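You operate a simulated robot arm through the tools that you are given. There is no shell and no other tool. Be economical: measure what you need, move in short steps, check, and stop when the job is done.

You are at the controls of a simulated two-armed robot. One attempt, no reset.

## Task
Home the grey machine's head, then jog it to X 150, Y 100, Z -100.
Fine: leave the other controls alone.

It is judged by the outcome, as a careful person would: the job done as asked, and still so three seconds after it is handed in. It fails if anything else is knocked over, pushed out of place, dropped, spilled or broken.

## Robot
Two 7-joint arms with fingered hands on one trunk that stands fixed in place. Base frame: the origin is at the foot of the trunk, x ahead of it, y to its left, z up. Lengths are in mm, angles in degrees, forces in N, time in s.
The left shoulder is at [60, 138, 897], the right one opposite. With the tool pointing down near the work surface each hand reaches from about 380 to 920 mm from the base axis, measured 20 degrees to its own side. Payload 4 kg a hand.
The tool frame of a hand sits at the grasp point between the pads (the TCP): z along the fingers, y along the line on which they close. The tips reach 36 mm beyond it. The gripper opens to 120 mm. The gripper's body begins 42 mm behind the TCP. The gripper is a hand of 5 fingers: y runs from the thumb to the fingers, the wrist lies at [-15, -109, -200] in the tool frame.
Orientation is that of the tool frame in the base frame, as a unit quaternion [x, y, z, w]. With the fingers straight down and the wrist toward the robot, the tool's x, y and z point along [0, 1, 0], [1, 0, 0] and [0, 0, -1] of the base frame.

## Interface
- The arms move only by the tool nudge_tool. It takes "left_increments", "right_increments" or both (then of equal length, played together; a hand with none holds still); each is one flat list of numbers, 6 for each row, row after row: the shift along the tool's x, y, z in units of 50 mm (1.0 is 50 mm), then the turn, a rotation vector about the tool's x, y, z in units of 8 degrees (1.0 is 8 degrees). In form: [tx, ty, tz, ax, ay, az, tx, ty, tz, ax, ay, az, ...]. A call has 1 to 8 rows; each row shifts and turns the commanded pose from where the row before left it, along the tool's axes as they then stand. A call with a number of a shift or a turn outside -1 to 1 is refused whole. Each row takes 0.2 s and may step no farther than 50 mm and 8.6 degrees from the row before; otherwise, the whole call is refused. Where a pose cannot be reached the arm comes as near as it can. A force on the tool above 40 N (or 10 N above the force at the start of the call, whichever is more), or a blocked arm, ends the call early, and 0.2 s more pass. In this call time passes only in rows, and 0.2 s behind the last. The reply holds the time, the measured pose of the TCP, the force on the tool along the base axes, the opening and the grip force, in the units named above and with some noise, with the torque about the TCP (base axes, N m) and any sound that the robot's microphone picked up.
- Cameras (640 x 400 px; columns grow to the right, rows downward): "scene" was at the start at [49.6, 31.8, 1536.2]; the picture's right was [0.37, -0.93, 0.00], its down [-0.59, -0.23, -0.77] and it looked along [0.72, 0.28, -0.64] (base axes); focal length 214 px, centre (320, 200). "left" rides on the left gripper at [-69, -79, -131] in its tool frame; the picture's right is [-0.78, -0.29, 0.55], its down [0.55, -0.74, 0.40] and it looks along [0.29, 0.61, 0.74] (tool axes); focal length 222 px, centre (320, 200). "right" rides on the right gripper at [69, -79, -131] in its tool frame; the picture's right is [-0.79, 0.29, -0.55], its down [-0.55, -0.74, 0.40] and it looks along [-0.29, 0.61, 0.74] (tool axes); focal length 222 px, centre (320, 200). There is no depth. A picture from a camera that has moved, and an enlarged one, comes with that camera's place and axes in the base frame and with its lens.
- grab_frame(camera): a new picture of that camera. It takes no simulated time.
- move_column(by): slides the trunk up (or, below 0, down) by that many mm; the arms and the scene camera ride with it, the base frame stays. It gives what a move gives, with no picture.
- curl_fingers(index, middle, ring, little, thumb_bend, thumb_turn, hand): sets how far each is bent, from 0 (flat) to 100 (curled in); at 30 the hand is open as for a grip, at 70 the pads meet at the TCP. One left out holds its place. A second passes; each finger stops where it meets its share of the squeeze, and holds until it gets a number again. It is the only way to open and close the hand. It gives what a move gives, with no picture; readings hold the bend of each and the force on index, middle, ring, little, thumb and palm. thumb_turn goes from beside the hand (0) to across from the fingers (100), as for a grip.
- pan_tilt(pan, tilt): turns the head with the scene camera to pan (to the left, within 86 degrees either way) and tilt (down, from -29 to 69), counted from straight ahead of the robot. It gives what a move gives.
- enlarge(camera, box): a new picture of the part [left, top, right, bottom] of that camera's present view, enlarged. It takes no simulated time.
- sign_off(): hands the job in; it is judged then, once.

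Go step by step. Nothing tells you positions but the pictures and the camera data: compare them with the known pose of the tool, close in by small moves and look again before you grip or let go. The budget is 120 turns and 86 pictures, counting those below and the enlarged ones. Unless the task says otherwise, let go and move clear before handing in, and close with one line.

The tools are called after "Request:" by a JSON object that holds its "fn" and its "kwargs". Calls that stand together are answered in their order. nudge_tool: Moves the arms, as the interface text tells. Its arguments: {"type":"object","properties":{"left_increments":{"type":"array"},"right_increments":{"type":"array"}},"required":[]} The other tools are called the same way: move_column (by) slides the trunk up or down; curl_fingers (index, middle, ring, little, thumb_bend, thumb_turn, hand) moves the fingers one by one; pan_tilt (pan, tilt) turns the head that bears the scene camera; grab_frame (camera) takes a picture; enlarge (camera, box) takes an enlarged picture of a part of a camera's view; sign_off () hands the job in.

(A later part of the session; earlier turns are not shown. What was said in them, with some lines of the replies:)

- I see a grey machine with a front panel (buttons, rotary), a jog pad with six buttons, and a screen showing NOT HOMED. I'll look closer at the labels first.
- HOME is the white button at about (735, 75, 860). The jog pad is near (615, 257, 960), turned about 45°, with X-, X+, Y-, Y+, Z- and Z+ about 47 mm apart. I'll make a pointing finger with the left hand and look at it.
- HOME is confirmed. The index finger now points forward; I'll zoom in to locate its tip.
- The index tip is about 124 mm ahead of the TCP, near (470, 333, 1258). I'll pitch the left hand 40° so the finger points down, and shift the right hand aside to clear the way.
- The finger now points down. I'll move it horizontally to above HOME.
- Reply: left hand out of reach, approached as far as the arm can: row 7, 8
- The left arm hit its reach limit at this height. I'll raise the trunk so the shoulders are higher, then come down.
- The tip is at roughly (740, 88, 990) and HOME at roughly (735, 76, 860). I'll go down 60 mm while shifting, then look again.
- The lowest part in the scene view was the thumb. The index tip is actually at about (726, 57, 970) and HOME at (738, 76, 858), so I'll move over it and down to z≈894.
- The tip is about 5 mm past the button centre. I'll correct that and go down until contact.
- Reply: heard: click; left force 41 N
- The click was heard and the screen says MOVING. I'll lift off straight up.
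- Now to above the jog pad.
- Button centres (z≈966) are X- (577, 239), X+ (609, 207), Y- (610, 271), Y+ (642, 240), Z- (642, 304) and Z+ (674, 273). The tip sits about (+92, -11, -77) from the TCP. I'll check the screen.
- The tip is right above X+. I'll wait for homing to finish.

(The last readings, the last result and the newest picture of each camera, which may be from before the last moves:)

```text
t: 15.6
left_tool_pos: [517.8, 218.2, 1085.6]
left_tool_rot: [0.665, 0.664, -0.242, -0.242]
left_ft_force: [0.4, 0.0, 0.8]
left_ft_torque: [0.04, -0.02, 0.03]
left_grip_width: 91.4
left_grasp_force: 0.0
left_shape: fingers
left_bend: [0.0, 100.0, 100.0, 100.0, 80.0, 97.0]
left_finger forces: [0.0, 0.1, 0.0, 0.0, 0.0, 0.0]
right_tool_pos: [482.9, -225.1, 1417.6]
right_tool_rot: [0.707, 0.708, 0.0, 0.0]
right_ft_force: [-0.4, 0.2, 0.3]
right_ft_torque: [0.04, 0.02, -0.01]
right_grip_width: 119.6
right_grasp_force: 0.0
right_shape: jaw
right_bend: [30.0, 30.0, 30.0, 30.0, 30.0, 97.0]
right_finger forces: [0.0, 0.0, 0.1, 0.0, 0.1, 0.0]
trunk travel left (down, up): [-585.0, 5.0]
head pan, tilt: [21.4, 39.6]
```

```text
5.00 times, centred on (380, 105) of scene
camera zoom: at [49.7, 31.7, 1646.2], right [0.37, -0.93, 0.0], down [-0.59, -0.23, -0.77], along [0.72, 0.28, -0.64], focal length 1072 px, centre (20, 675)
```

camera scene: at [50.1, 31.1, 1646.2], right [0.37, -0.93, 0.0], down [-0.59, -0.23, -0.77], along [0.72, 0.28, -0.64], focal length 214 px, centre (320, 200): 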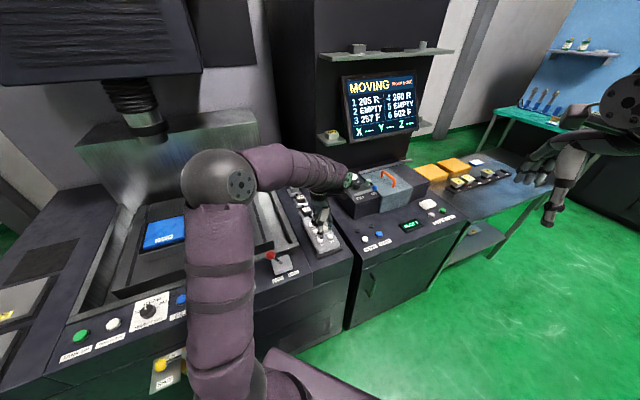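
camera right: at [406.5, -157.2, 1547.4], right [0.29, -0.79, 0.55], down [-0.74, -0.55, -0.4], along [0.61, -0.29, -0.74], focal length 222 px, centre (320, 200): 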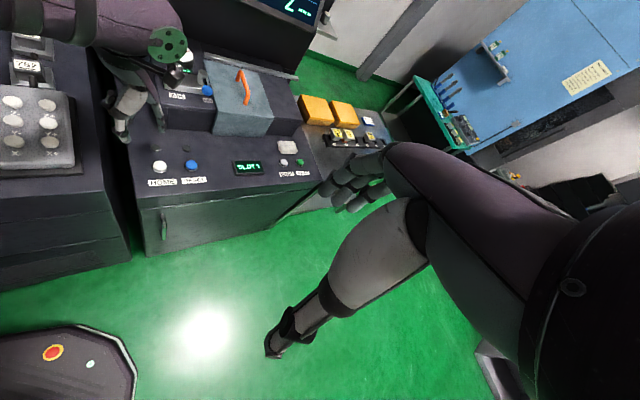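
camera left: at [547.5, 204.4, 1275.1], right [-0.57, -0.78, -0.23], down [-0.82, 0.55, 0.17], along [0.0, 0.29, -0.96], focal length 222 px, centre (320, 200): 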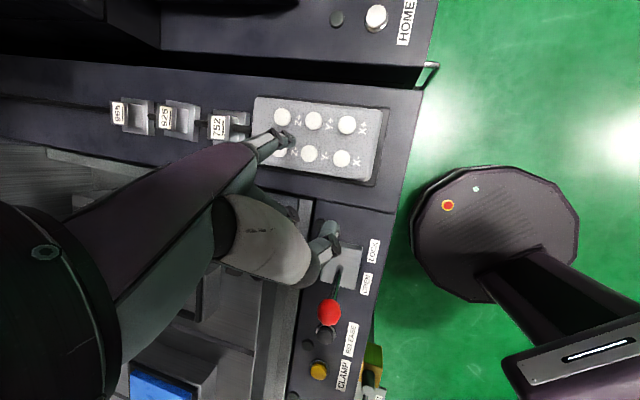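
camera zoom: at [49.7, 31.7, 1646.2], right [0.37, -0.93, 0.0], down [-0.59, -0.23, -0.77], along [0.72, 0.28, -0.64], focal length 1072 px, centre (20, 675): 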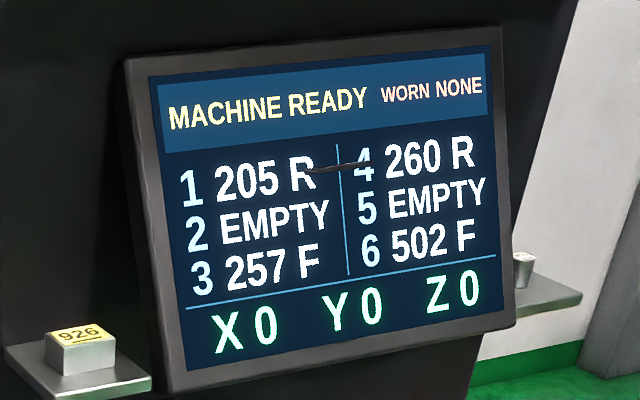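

MACHINE READY, all at 0. I'll give X+ a short press and lift in one call to learn the step size.

Request:
{"fn": "nudge_tool", "kwargs": {"left_increments": [0, 0.463, 0.5515, 0, 0, 0, 0, 0.064, 0.077, 0, 0, 0, 0, 0.051, 0.061, 0, 0, 0, 0, -0.257, -0.306, 0, 0, 0]}}

Request:
{"fn": "enlarge", "kwargs": {"camera": "scene", "box": [335, 65, 425, 145]}}

```text
t: 16.6
left_tool_pos: [517.1, 217.9, 1058.9]
left_tool_rot: [0.664, 0.665, -0.242, -0.241]
left_ft_force: [-0.1, -0.4, 0.0]
left_ft_torque: [0.02, -0.01, 0.0]
left_grip_width: 91.6
left_grasp_force: 0.1
left_shape: fingers
left_bend: [0.0, 100.0, 100.0, 100.0, 80.0, 97.0]
left_finger forces: [0.0, 0.1, 0.0, 0.0, 0.1, 0.0]
right_tool_pos: [484.4, -224.7, 1417.2]
right_tool_rot: [0.706, 0.708, 0.0, -0.001]
right_ft_force: [-0.6, -0.4, -1.1]
right_ft_torque: [0.02, -0.01, 0.02]
right_grip_width: 119.6
right_grasp_force: 0.0
right_shape: jaw
right_bend: [30.0, 30.0, 30.0, 30.0, 30.0, 97.0]
right_finger forces: [0.0, 0.0, 0.0, 0.0, 0.1, 0.1]
trunk travel left (down, up): [-585.0, 5.0]
head pan, tilt: [21.4, 39.6]
heard: click
```

```text
5.00 times, centred on (380, 105) of scene
camera zoom: at [49.5, 31.8, 1645.9], right [0.37, -0.93, 0.0], down [-0.59, -0.23, -0.77], along [0.72, 0.28, -0.64], focal length 1072 px, centre (20, 675)
```

zoom: 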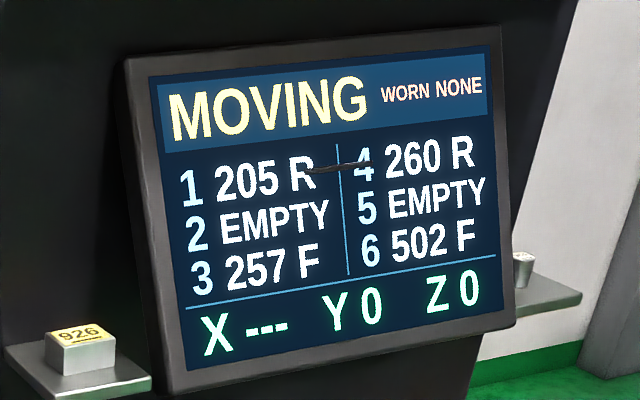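

One click registered. I'll wait for the value.

Request:
{"fn": "nudge_tool", "kwargs": {"left_increments": [0, 0, 0, 0, 0, 0, 0, 0, 0, 0, 0, 0, 0, 0, 0, 0, 0, 0, 0, 0, 0, 0, 0, 0, 0, 0, 0, 0, 0, 0, 0, 0, 0, 0, 0, 0, 0, 0, 0, 0, 0, 0, 0, 0, 0, 0, 0, 0]}}

Request:
{"fn": "grab_frame", "kwargs": {"camera": "scene"}}

```text
t: 18.4
left_tool_pos: [518.0, 217.8, 1059.6]
left_tool_rot: [0.664, 0.665, -0.241, -0.241]
left_ft_force: [1.0, 0.0, -0.6]
left_ft_torque: [-0.01, -0.01, 0.02]
left_grip_width: 91.6
left_grasp_force: 0.0
left_shape: fingers
left_bend: [0.0, 100.0, 100.0, 100.0, 80.0, 97.0]
left_finger forces: [0.1, 0.1, 0.1, 0.0, 0.0, 0.0]
right_tool_pos: [484.1, -226.3, 1417.1]
right_tool_rot: [0.706, 0.708, 0.0, -0.001]
right_ft_force: [0.3, -0.1, -0.3]
right_ft_torque: [0.01, 0.01, 0.01]
right_grip_width: 119.6
right_grasp_force: 0.0
right_shape: jaw
right_bend: [30.0, 30.0, 30.0, 30.0, 30.0, 97.0]
right_finger forces: [0.0, 0.0, 0.1, 0.0, 0.0, 0.0]
trunk travel left (down, up): [-585.0, 5.0]
head pan, tilt: [21.4, 39.6]
```

```text
45 pictures are left
camera scene: at [49.7, 31.7, 1646.2], right [0.37, -0.93, 0.0], down [-0.59, -0.23, -0.77], along [0.72, 0.28, -0.64], focal length 214 px, centre (320, 200)
```

scene: 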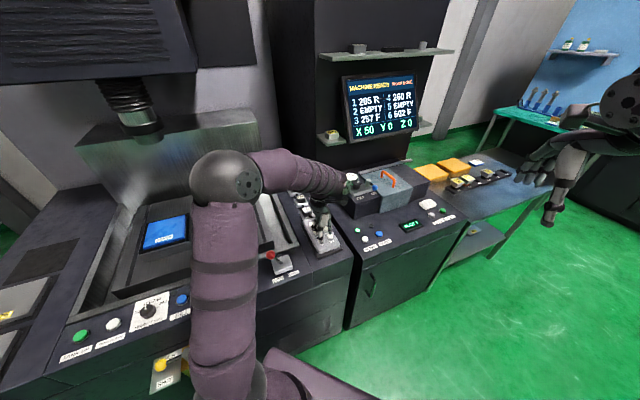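

One press is 50, so I need two more X+. I'll repeat the press and let it settle.

Request:
{"fn": "nudge_tool", "kwargs": {"left_increments": [0, 0.193, 0.23, 0, 0, 0, 0, 0.064, 0.077, 0, 0, 0, 0, -0.257, -0.307, 0, 0, 0, 0, 0, 0, 0, 0, 0, 0, 0, 0, 0, 0, 0, 0, 0, 0, 0, 0, 0, 0, 0, 0, 0, 0, 0, 0, 0, 0, 0, 0, 0]}}

Request:
{"fn": "enlarge", "kwargs": {"camera": "scene", "box": [335, 65, 425, 145]}}

```text
t: 20.2
left_tool_pos: [518.5, 217.7, 1059.6]
left_tool_rot: [0.664, 0.665, -0.241, -0.241]
left_ft_force: [0.1, -0.9, -0.5]
left_ft_torque: [0.02, -0.02, -0.01]
left_grip_width: 91.5
left_grasp_force: 0.0
left_shape: fingers
left_bend: [0.0, 100.0, 100.0, 100.0, 80.0, 97.0]
left_finger forces: [0.0, 0.1, 0.1, 0.0, 0.0, 0.0]
right_tool_pos: [483.0, -225.7, 1419.1]
right_tool_rot: [0.707, 0.707, 0.0, 0.0]
right_ft_force: [1.5, -0.1, -0.6]
right_ft_torque: [0.0, -0.02, 0.02]
right_grip_width: 119.7
right_grasp_force: 0.1
right_shape: jaw
right_bend: [30.0, 30.0, 30.0, 30.0, 30.0, 97.0]
right_finger forces: [0.0, 0.0, 0.0, 0.0, 0.1, 0.0]
trunk travel left (down, up): [-585.0, 5.0]
head pan, tilt: [21.4, 39.6]
heard: click
```

```text
5.00 times, centred on (380, 105) of scene
camera zoom: at [49.7, 31.7, 1646.2], right [0.37, -0.93, 0.0], down [-0.59, -0.23, -0.77], along [0.72, 0.28, -0.64], focal length 1072 px, centre (20, 675)
```

zoom: 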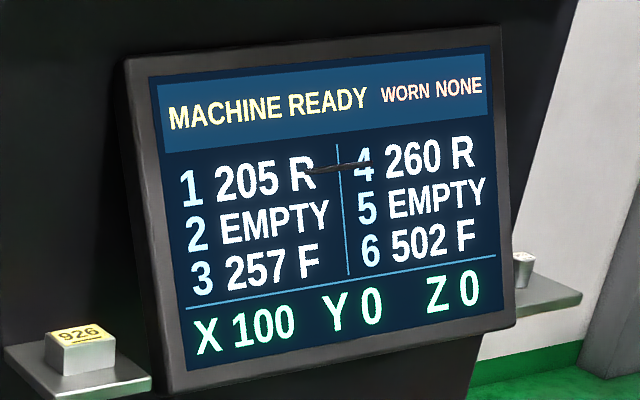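

X is at 100; one more press of X+.

Request:
{"fn": "nudge_tool", "kwargs": {"left_increments": [0, 0.193, 0.23, 0, 0, 0, 0, 0.064, 0.077, 0, 0, 0, 0, -0.257, -0.307, 0, 0, 0, 0, 0, 0, 0, 0, 0, 0, 0, 0, 0, 0, 0, 0, 0, 0, 0, 0, 0, 0, 0, 0, 0, 0, 0, 0, 0, 0, 0, 0, 0]}}

Request:
{"fn": "grab_frame", "kwargs": {"camera": "scene"}}

```text
t: 22.0
left_tool_pos: [517.5, 217.6, 1060.1]
left_tool_rot: [0.665, 0.664, -0.241, -0.242]
left_ft_force: [1.2, -0.4, 0.3]
left_ft_torque: [0.0, 0.01, 0.0]
left_grip_width: 91.6
left_grasp_force: 0.0
left_shape: fingers
left_bend: [0.0, 100.0, 100.0, 100.0, 80.0, 97.0]
left_finger forces: [0.0, 0.1, 0.0, 0.0, 0.0, 0.1]
right_tool_pos: [483.3, -224.9, 1418.0]
right_tool_rot: [0.706, 0.708, 0.0, 0.0]
right_ft_force: [0.1, 0.3, -0.7]
right_ft_torque: [0.01, -0.01, 0.03]
right_grip_width: 119.9
right_grasp_force: 0.0
right_shape: jaw
right_bend: [30.0, 30.0, 30.0, 30.0, 30.0, 97.0]
right_finger forces: [0.1, 0.0, 0.0, 0.1, 0.0, 0.1]
trunk travel left (down, up): [-585.0, 5.0]
head pan, tilt: [21.4, 39.6]
heard: click
```

```text
43 pictures are left
camera scene: at [49.7, 31.7, 1646.2], right [0.37, -0.93, 0.0], down [-0.59, -0.23, -0.77], along [0.72, 0.28, -0.64], focal length 214 px, centre (320, 200)
```

scene: 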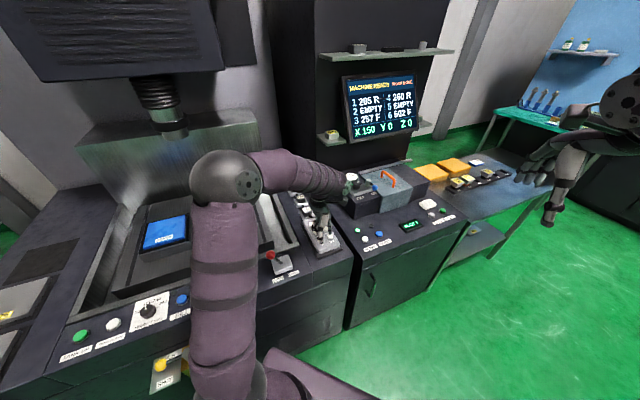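

X is at 150. Next I'll hop to Y+ and check the alignment.

Request:
{"fn": "nudge_tool", "kwargs": {"left_increments": [0, -0.257, -0.306, 0, 0, 0, 0.65, 0.506, -0.424, 0, 0, 0, 0, 0, 0, 0, 0, 0]}}

Request:
{"fn": "enlarge", "kwargs": {"camera": "left", "box": [240, 80, 400, 200]}}

```text
t: 22.8
left_tool_pos: [551.0, 249.4, 1080.0]
left_tool_rot: [0.665, 0.664, -0.242, -0.241]
left_ft_force: [-0.3, -0.5, 0.5]
left_ft_torque: [-0.01, -0.01, 0.01]
left_grip_width: 91.5
left_grasp_force: 0.0
left_shape: fingers
left_bend: [0.0, 100.0, 100.0, 100.0, 80.0, 97.0]
left_finger forces: [0.0, 0.1, 0.0, 0.1, 0.1, 0.0]
right_tool_pos: [483.0, -226.2, 1418.2]
right_tool_rot: [0.708, 0.707, 0.0, 0.0]
right_ft_force: [-0.9, -0.4, 0.4]
right_ft_torque: [0.03, -0.04, -0.02]
right_grip_width: 119.3
right_grasp_force: 0.0
right_shape: jaw
right_bend: [30.0, 30.0, 30.0, 30.0, 30.0, 97.0]
right_finger forces: [0.0, 0.0, 0.1, 0.0, 0.0, 0.0]
trunk travel left (down, up): [-585.0, 5.0]
head pan, tilt: [21.4, 39.6]
```

```text
3.33 times, centred on (320, 140) of left
camera zoom: at [575.0, 181.4, 1231.4], right [-0.57, -0.78, -0.23], down [-0.82, 0.55, 0.17], along [0.0, 0.29, -0.96], focal length 740 px, centre (320, 400)
```

zoom: 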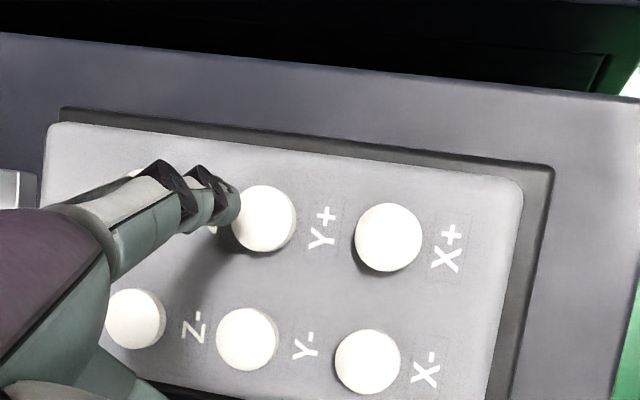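

Aligned on Y+. Pressing once.

Request:
{"fn": "nudge_tool", "kwargs": {"left_increments": [0, 0.257, 0.306, 0, 0, 0, 0, 0.193, 0.23, 0, 0, 0, 0, 0.064, 0.077, 0, 0, 0, 0, -0.257, -0.307, 0, 0, 0, 0, 0, 0, 0, 0, 0, 0, 0, 0, 0, 0, 0, 0, 0, 0, 0, 0, 0, 0, 0, 0, 0, 0, 0]}}

Request:
{"fn": "grab_frame", "kwargs": {"camera": "scene"}}

```text
t: 24.6
left_tool_pos: [552.2, 250.9, 1061.0]
left_tool_rot: [0.665, 0.664, -0.241, -0.241]
left_ft_force: [0.0, 0.3, 0.6]
left_ft_torque: [0.01, 0.01, -0.02]
left_grip_width: 91.7
left_grasp_force: 0.1
left_shape: fingers
left_bend: [0.0, 100.0, 100.0, 100.0, 80.0, 97.0]
left_finger forces: [0.0, 0.0, 0.1, 0.0, 0.1, 0.0]
right_tool_pos: [484.1, -225.4, 1417.5]
right_tool_rot: [0.707, 0.708, 0.001, 0.0]
right_ft_force: [-0.7, 0.3, 0.3]
right_ft_torque: [0.01, -0.01, -0.01]
right_grip_width: 119.6
right_grasp_force: 0.1
right_shape: jaw
right_bend: [30.0, 30.0, 30.0, 30.0, 30.0, 97.0]
right_finger forces: [0.0, 0.0, 0.1, 0.1, 0.0, 0.0]
trunk travel left (down, up): [-585.0, 5.0]
head pan, tilt: [21.4, 39.6]
heard: click
```

```text
41 pictures are left
camera scene: at [49.8, 31.8, 1646.2], right [0.37, -0.93, 0.0], down [-0.59, -0.23, -0.77], along [0.72, 0.28, -0.64], focal length 214 px, centre (320, 200)
```

scene: 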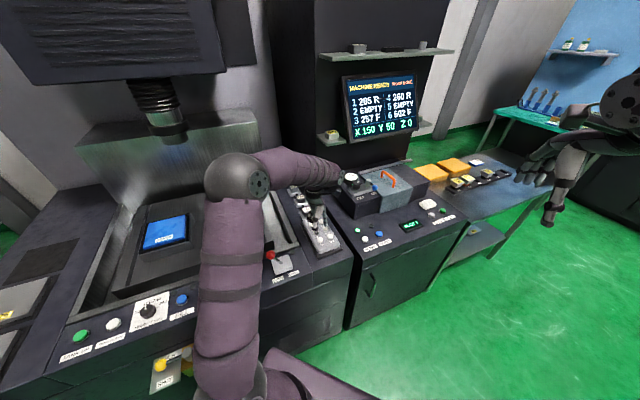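

Y is at 50; a second press of Y+.

Request:
{"fn": "nudge_tool", "kwargs": {"left_increments": [0, 0.193, 0.23, 0, 0, 0, 0, 0.064, 0.077, 0, 0, 0, 0, -0.257, -0.307, 0, 0, 0, 0, 0, 0, 0, 0, 0, 0, 0, 0, 0, 0, 0, 0, 0, 0, 0, 0, 0, 0, 0, 0, 0, 0, 0, 0, 0, 0, 0, 0, 0]}}

Request:
{"fn": "grab_frame", "kwargs": {"camera": "scene"}}

```text
t: 26.4
left_tool_pos: [552.0, 251.0, 1059.1]
left_tool_rot: [0.665, 0.665, -0.24, -0.241]
left_ft_force: [0.4, 0.1, -0.1]
left_ft_torque: [0.03, -0.01, 0.0]
left_grip_width: 91.5
left_grasp_force: 0.0
left_shape: fingers
left_bend: [0.0, 100.0, 100.0, 100.0, 80.0, 97.0]
left_finger forces: [0.0, 0.0, 0.0, 0.0, 0.0, 0.0]
right_tool_pos: [484.1, -225.3, 1417.9]
right_tool_rot: [0.707, 0.707, 0.0, 0.0]
right_ft_force: [-0.1, -0.3, 0.2]
right_ft_torque: [0.0, 0.0, -0.03]
right_grip_width: 119.9
right_grasp_force: 0.1
right_shape: jaw
right_bend: [30.0, 30.0, 30.0, 30.0, 30.0, 97.0]
right_finger forces: [0.0, 0.0, 0.0, 0.0, 0.1, 0.0]
trunk travel left (down, up): [-585.0, 5.0]
head pan, tilt: [21.4, 39.6]
heard: click
```

```text
40 pictures are left
camera scene: at [49.7, 31.7, 1646.2], right [0.37, -0.93, 0.0], down [-0.59, -0.23, -0.77], along [0.72, 0.28, -0.64], focal length 214 px, centre (320, 200)
```

scene: 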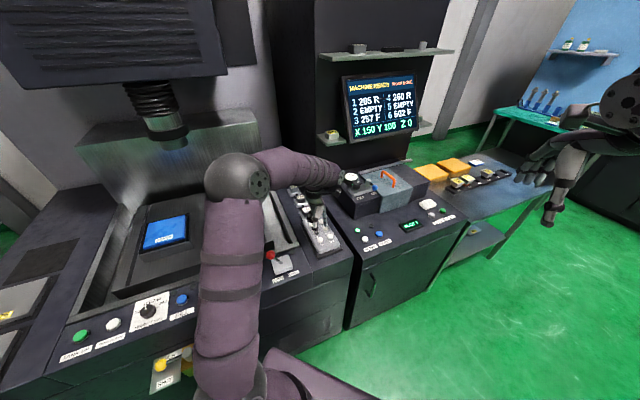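

X 150, Y 100. Next I'll hop to Z-.

Request:
{"fn": "nudge_tool", "kwargs": {"left_increments": [0, -0.257, -0.306, 0, 0, 0, 0.645, 0, 0, 0, 0, 0, 0.645, 0, 0, 0, 0, 0, 0, 0, 0, 0, 0, 0]}}

Request:
{"fn": "enlarge", "kwargs": {"camera": "left", "box": [240, 80, 400, 200]}}

Request:
{"fn": "enlarge", "kwargs": {"camera": "scene", "box": [250, 150, 370, 260]}}

```text
t: 27.4
left_tool_pos: [551.0, 315.7, 1081.5]
left_tool_rot: [0.665, 0.665, -0.241, -0.241]
left_ft_force: [-0.8, 0.8, 0.2]
left_ft_torque: [-0.02, 0.0, -0.01]
left_grip_width: 91.5
left_grasp_force: 0.0
left_shape: fingers
left_bend: [0.0, 100.0, 100.0, 100.0, 80.0, 97.0]
left_finger forces: [0.0, 0.0, 0.0, 0.0, 0.0, 0.1]
right_tool_pos: [483.7, -226.4, 1417.3]
right_tool_rot: [0.707, 0.707, 0.001, 0.0]
right_ft_force: [0.1, -0.5, 0.0]
right_ft_torque: [-0.01, 0.02, 0.04]
right_grip_width: 119.7
right_grasp_force: 0.1
right_shape: jaw
right_bend: [30.0, 30.0, 30.0, 30.0, 30.0, 97.0]
right_finger forces: [0.1, 0.1, 0.1, 0.0, 0.1, 0.1]
trunk travel left (down, up): [-585.0, 5.0]
head pan, tilt: [21.4, 39.6]
```

```text
3.33 times, centred on (320, 140) of left
camera zoom: at [575.3, 246.9, 1231.5], right [-0.57, -0.78, -0.23], down [-0.82, 0.55, 0.17], along [0.0, 0.29, -0.96], focal length 740 px, centre (320, 400)
```

zoom: 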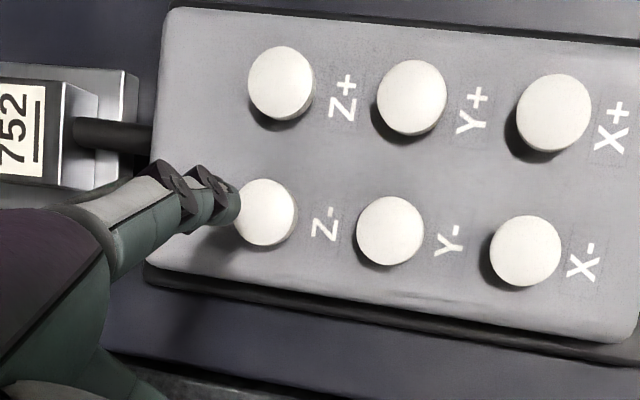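

```text
3.64 times, centred on (310, 205) of scene
camera zoom: at [49.9, 31.5, 1646.2], right [0.37, -0.93, 0.0], down [-0.59, -0.23, -0.77], along [0.72, 0.28, -0.64], focal length 780 px, centre (356, 182)
```

zoom: 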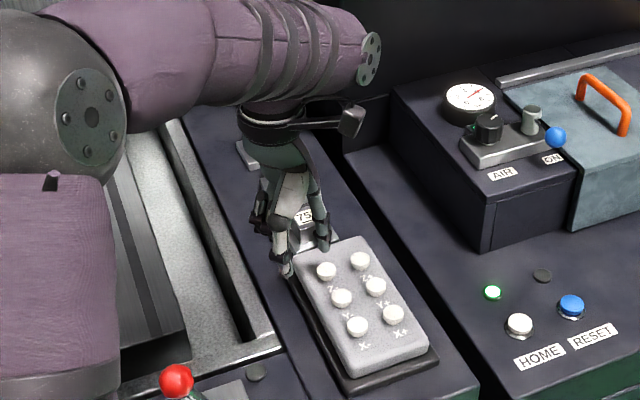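

Aligned on Z-, with the holders well clear. Pressing once.

Request:
{"fn": "nudge_tool", "kwargs": {"left_increments": [0, 0.257, 0.306, 0, 0, 0, 0, 0.193, 0.23, 0, 0, 0, 0, 0.064, 0.077, 0, 0, 0, 0, -0.257, -0.307, 0, 0, 0, 0, 0, 0, 0, 0, 0, 0, 0, 0, 0, 0, 0, 0, 0, 0, 0, 0, 0, 0, 0, 0, 0, 0, 0]}}

Request:
{"fn": "grab_frame", "kwargs": {"camera": "scene"}}

```text
t: 29.2
left_tool_pos: [551.9, 315.4, 1060.0]
left_tool_rot: [0.665, 0.664, -0.241, -0.241]
left_ft_force: [1.3, 0.0, 0.1]
left_ft_torque: [-0.02, 0.01, 0.01]
left_grip_width: 91.4
left_grasp_force: 0.0
left_shape: fingers
left_bend: [0.0, 100.0, 100.0, 100.0, 80.0, 97.0]
left_finger forces: [0.1, 0.0, 0.0, 0.1, 0.0, 0.0]
right_tool_pos: [483.9, -225.4, 1419.0]
right_tool_rot: [0.706, 0.708, 0.0, 0.0]
right_ft_force: [-0.1, 0.0, -0.8]
right_ft_torque: [-0.01, -0.02, 0.01]
right_grip_width: 119.6
right_grasp_force: 0.1
right_shape: jaw
right_bend: [30.0, 30.0, 30.0, 30.0, 30.0, 97.0]
right_finger forces: [0.1, 0.1, 0.0, 0.0, 0.1, 0.1]
trunk travel left (down, up): [-585.0, 5.0]
head pan, tilt: [21.4, 39.6]
heard: click
```

```text
37 pictures are left
camera scene: at [49.8, 31.8, 1646.2], right [0.37, -0.93, 0.0], down [-0.59, -0.23, -0.77], along [0.72, 0.28, -0.64], focal length 214 px, centre (320, 200)
```

scene: 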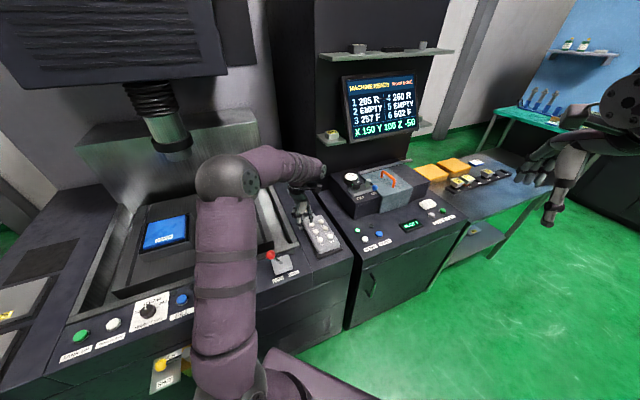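

Z is at -50; one more Z- press.

Request:
{"fn": "nudge_tool", "kwargs": {"left_increments": [0, 0.193, 0.23, 0, 0, 0, 0, 0.064, 0.077, 0, 0, 0, 0, -0.257, -0.307, 0, 0, 0, 0, -0.5, -0.6, 0, 0, 0, 0, -0.5, -0.6, 0, 0, 0, 0, -0.5, -0.6, 0, 0, 0, 0, 0, 0, 0, 0, 0, 0, 0, 0, 0, 0, 0]}}

Request:
{"fn": "enlarge", "kwargs": {"camera": "scene", "box": [335, 65, 425, 145]}}

Request:
{"fn": "grab_frame", "kwargs": {"camera": "scene"}}

```text
t: 31.0
left_tool_pos: [550.0, 315.7, 1176.7]
left_tool_rot: [0.664, 0.664, -0.242, -0.242]
left_ft_force: [-0.6, 0.2, -0.6]
left_ft_torque: [0.03, 0.02, -0.01]
left_grip_width: 91.6
left_grasp_force: 0.1
left_shape: fingers
left_bend: [0.0, 100.0, 100.0, 100.0, 80.0, 97.0]
left_finger forces: [0.0, 0.0, 0.0, 0.0, 0.0, 0.1]
right_tool_pos: [482.6, -224.4, 1418.2]
right_tool_rot: [0.706, 0.708, 0.001, 0.0]
right_ft_force: [0.6, 0.9, -0.5]
right_ft_torque: [0.05, -0.04, -0.02]
right_grip_width: 119.8
right_grasp_force: 0.0
right_shape: jaw
right_bend: [30.0, 30.0, 30.0, 30.0, 30.0, 97.0]
right_finger forces: [0.0, 0.0, 0.0, 0.0, 0.0, 0.0]
trunk travel left (down, up): [-585.0, 5.0]
head pan, tilt: [21.4, 39.6]
heard: click
```

```text
5.00 times, centred on (380, 105) of scene
camera zoom: at [49.4, 31.6, 1646.2], right [0.37, -0.93, 0.0], down [-0.59, -0.23, -0.77], along [0.72, 0.28, -0.64], focal length 1072 px, centre (20, 675)
```

zoom: 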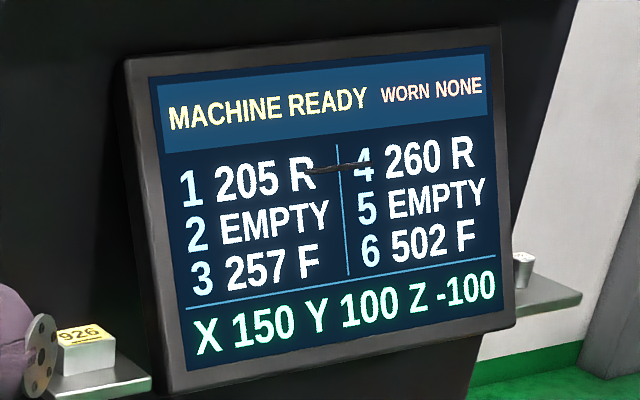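

```text
35 pictures are left
camera scene: at [49.4, 31.6, 1646.2], right [0.37, -0.93, 0.0], down [-0.59, -0.23, -0.77], along [0.72, 0.28, -0.64], focal length 214 px, centre (320, 200)
```

scene: 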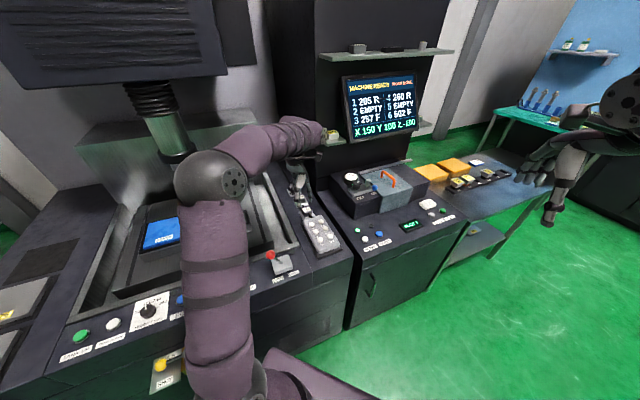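

The screen reads MACHINE READY with X 150, Y 100, Z -100, and the hand is clear of everything. Handing in.

Request:
{"fn": "sign_off", "kwargs": {}}

```text
The job is handed in.
```

The machine's head is homed and jogged to X 150, Y 100, Z -100, confirmed on the screen before hand-in. I pressed only HOME, X+, Y+ and Z-.
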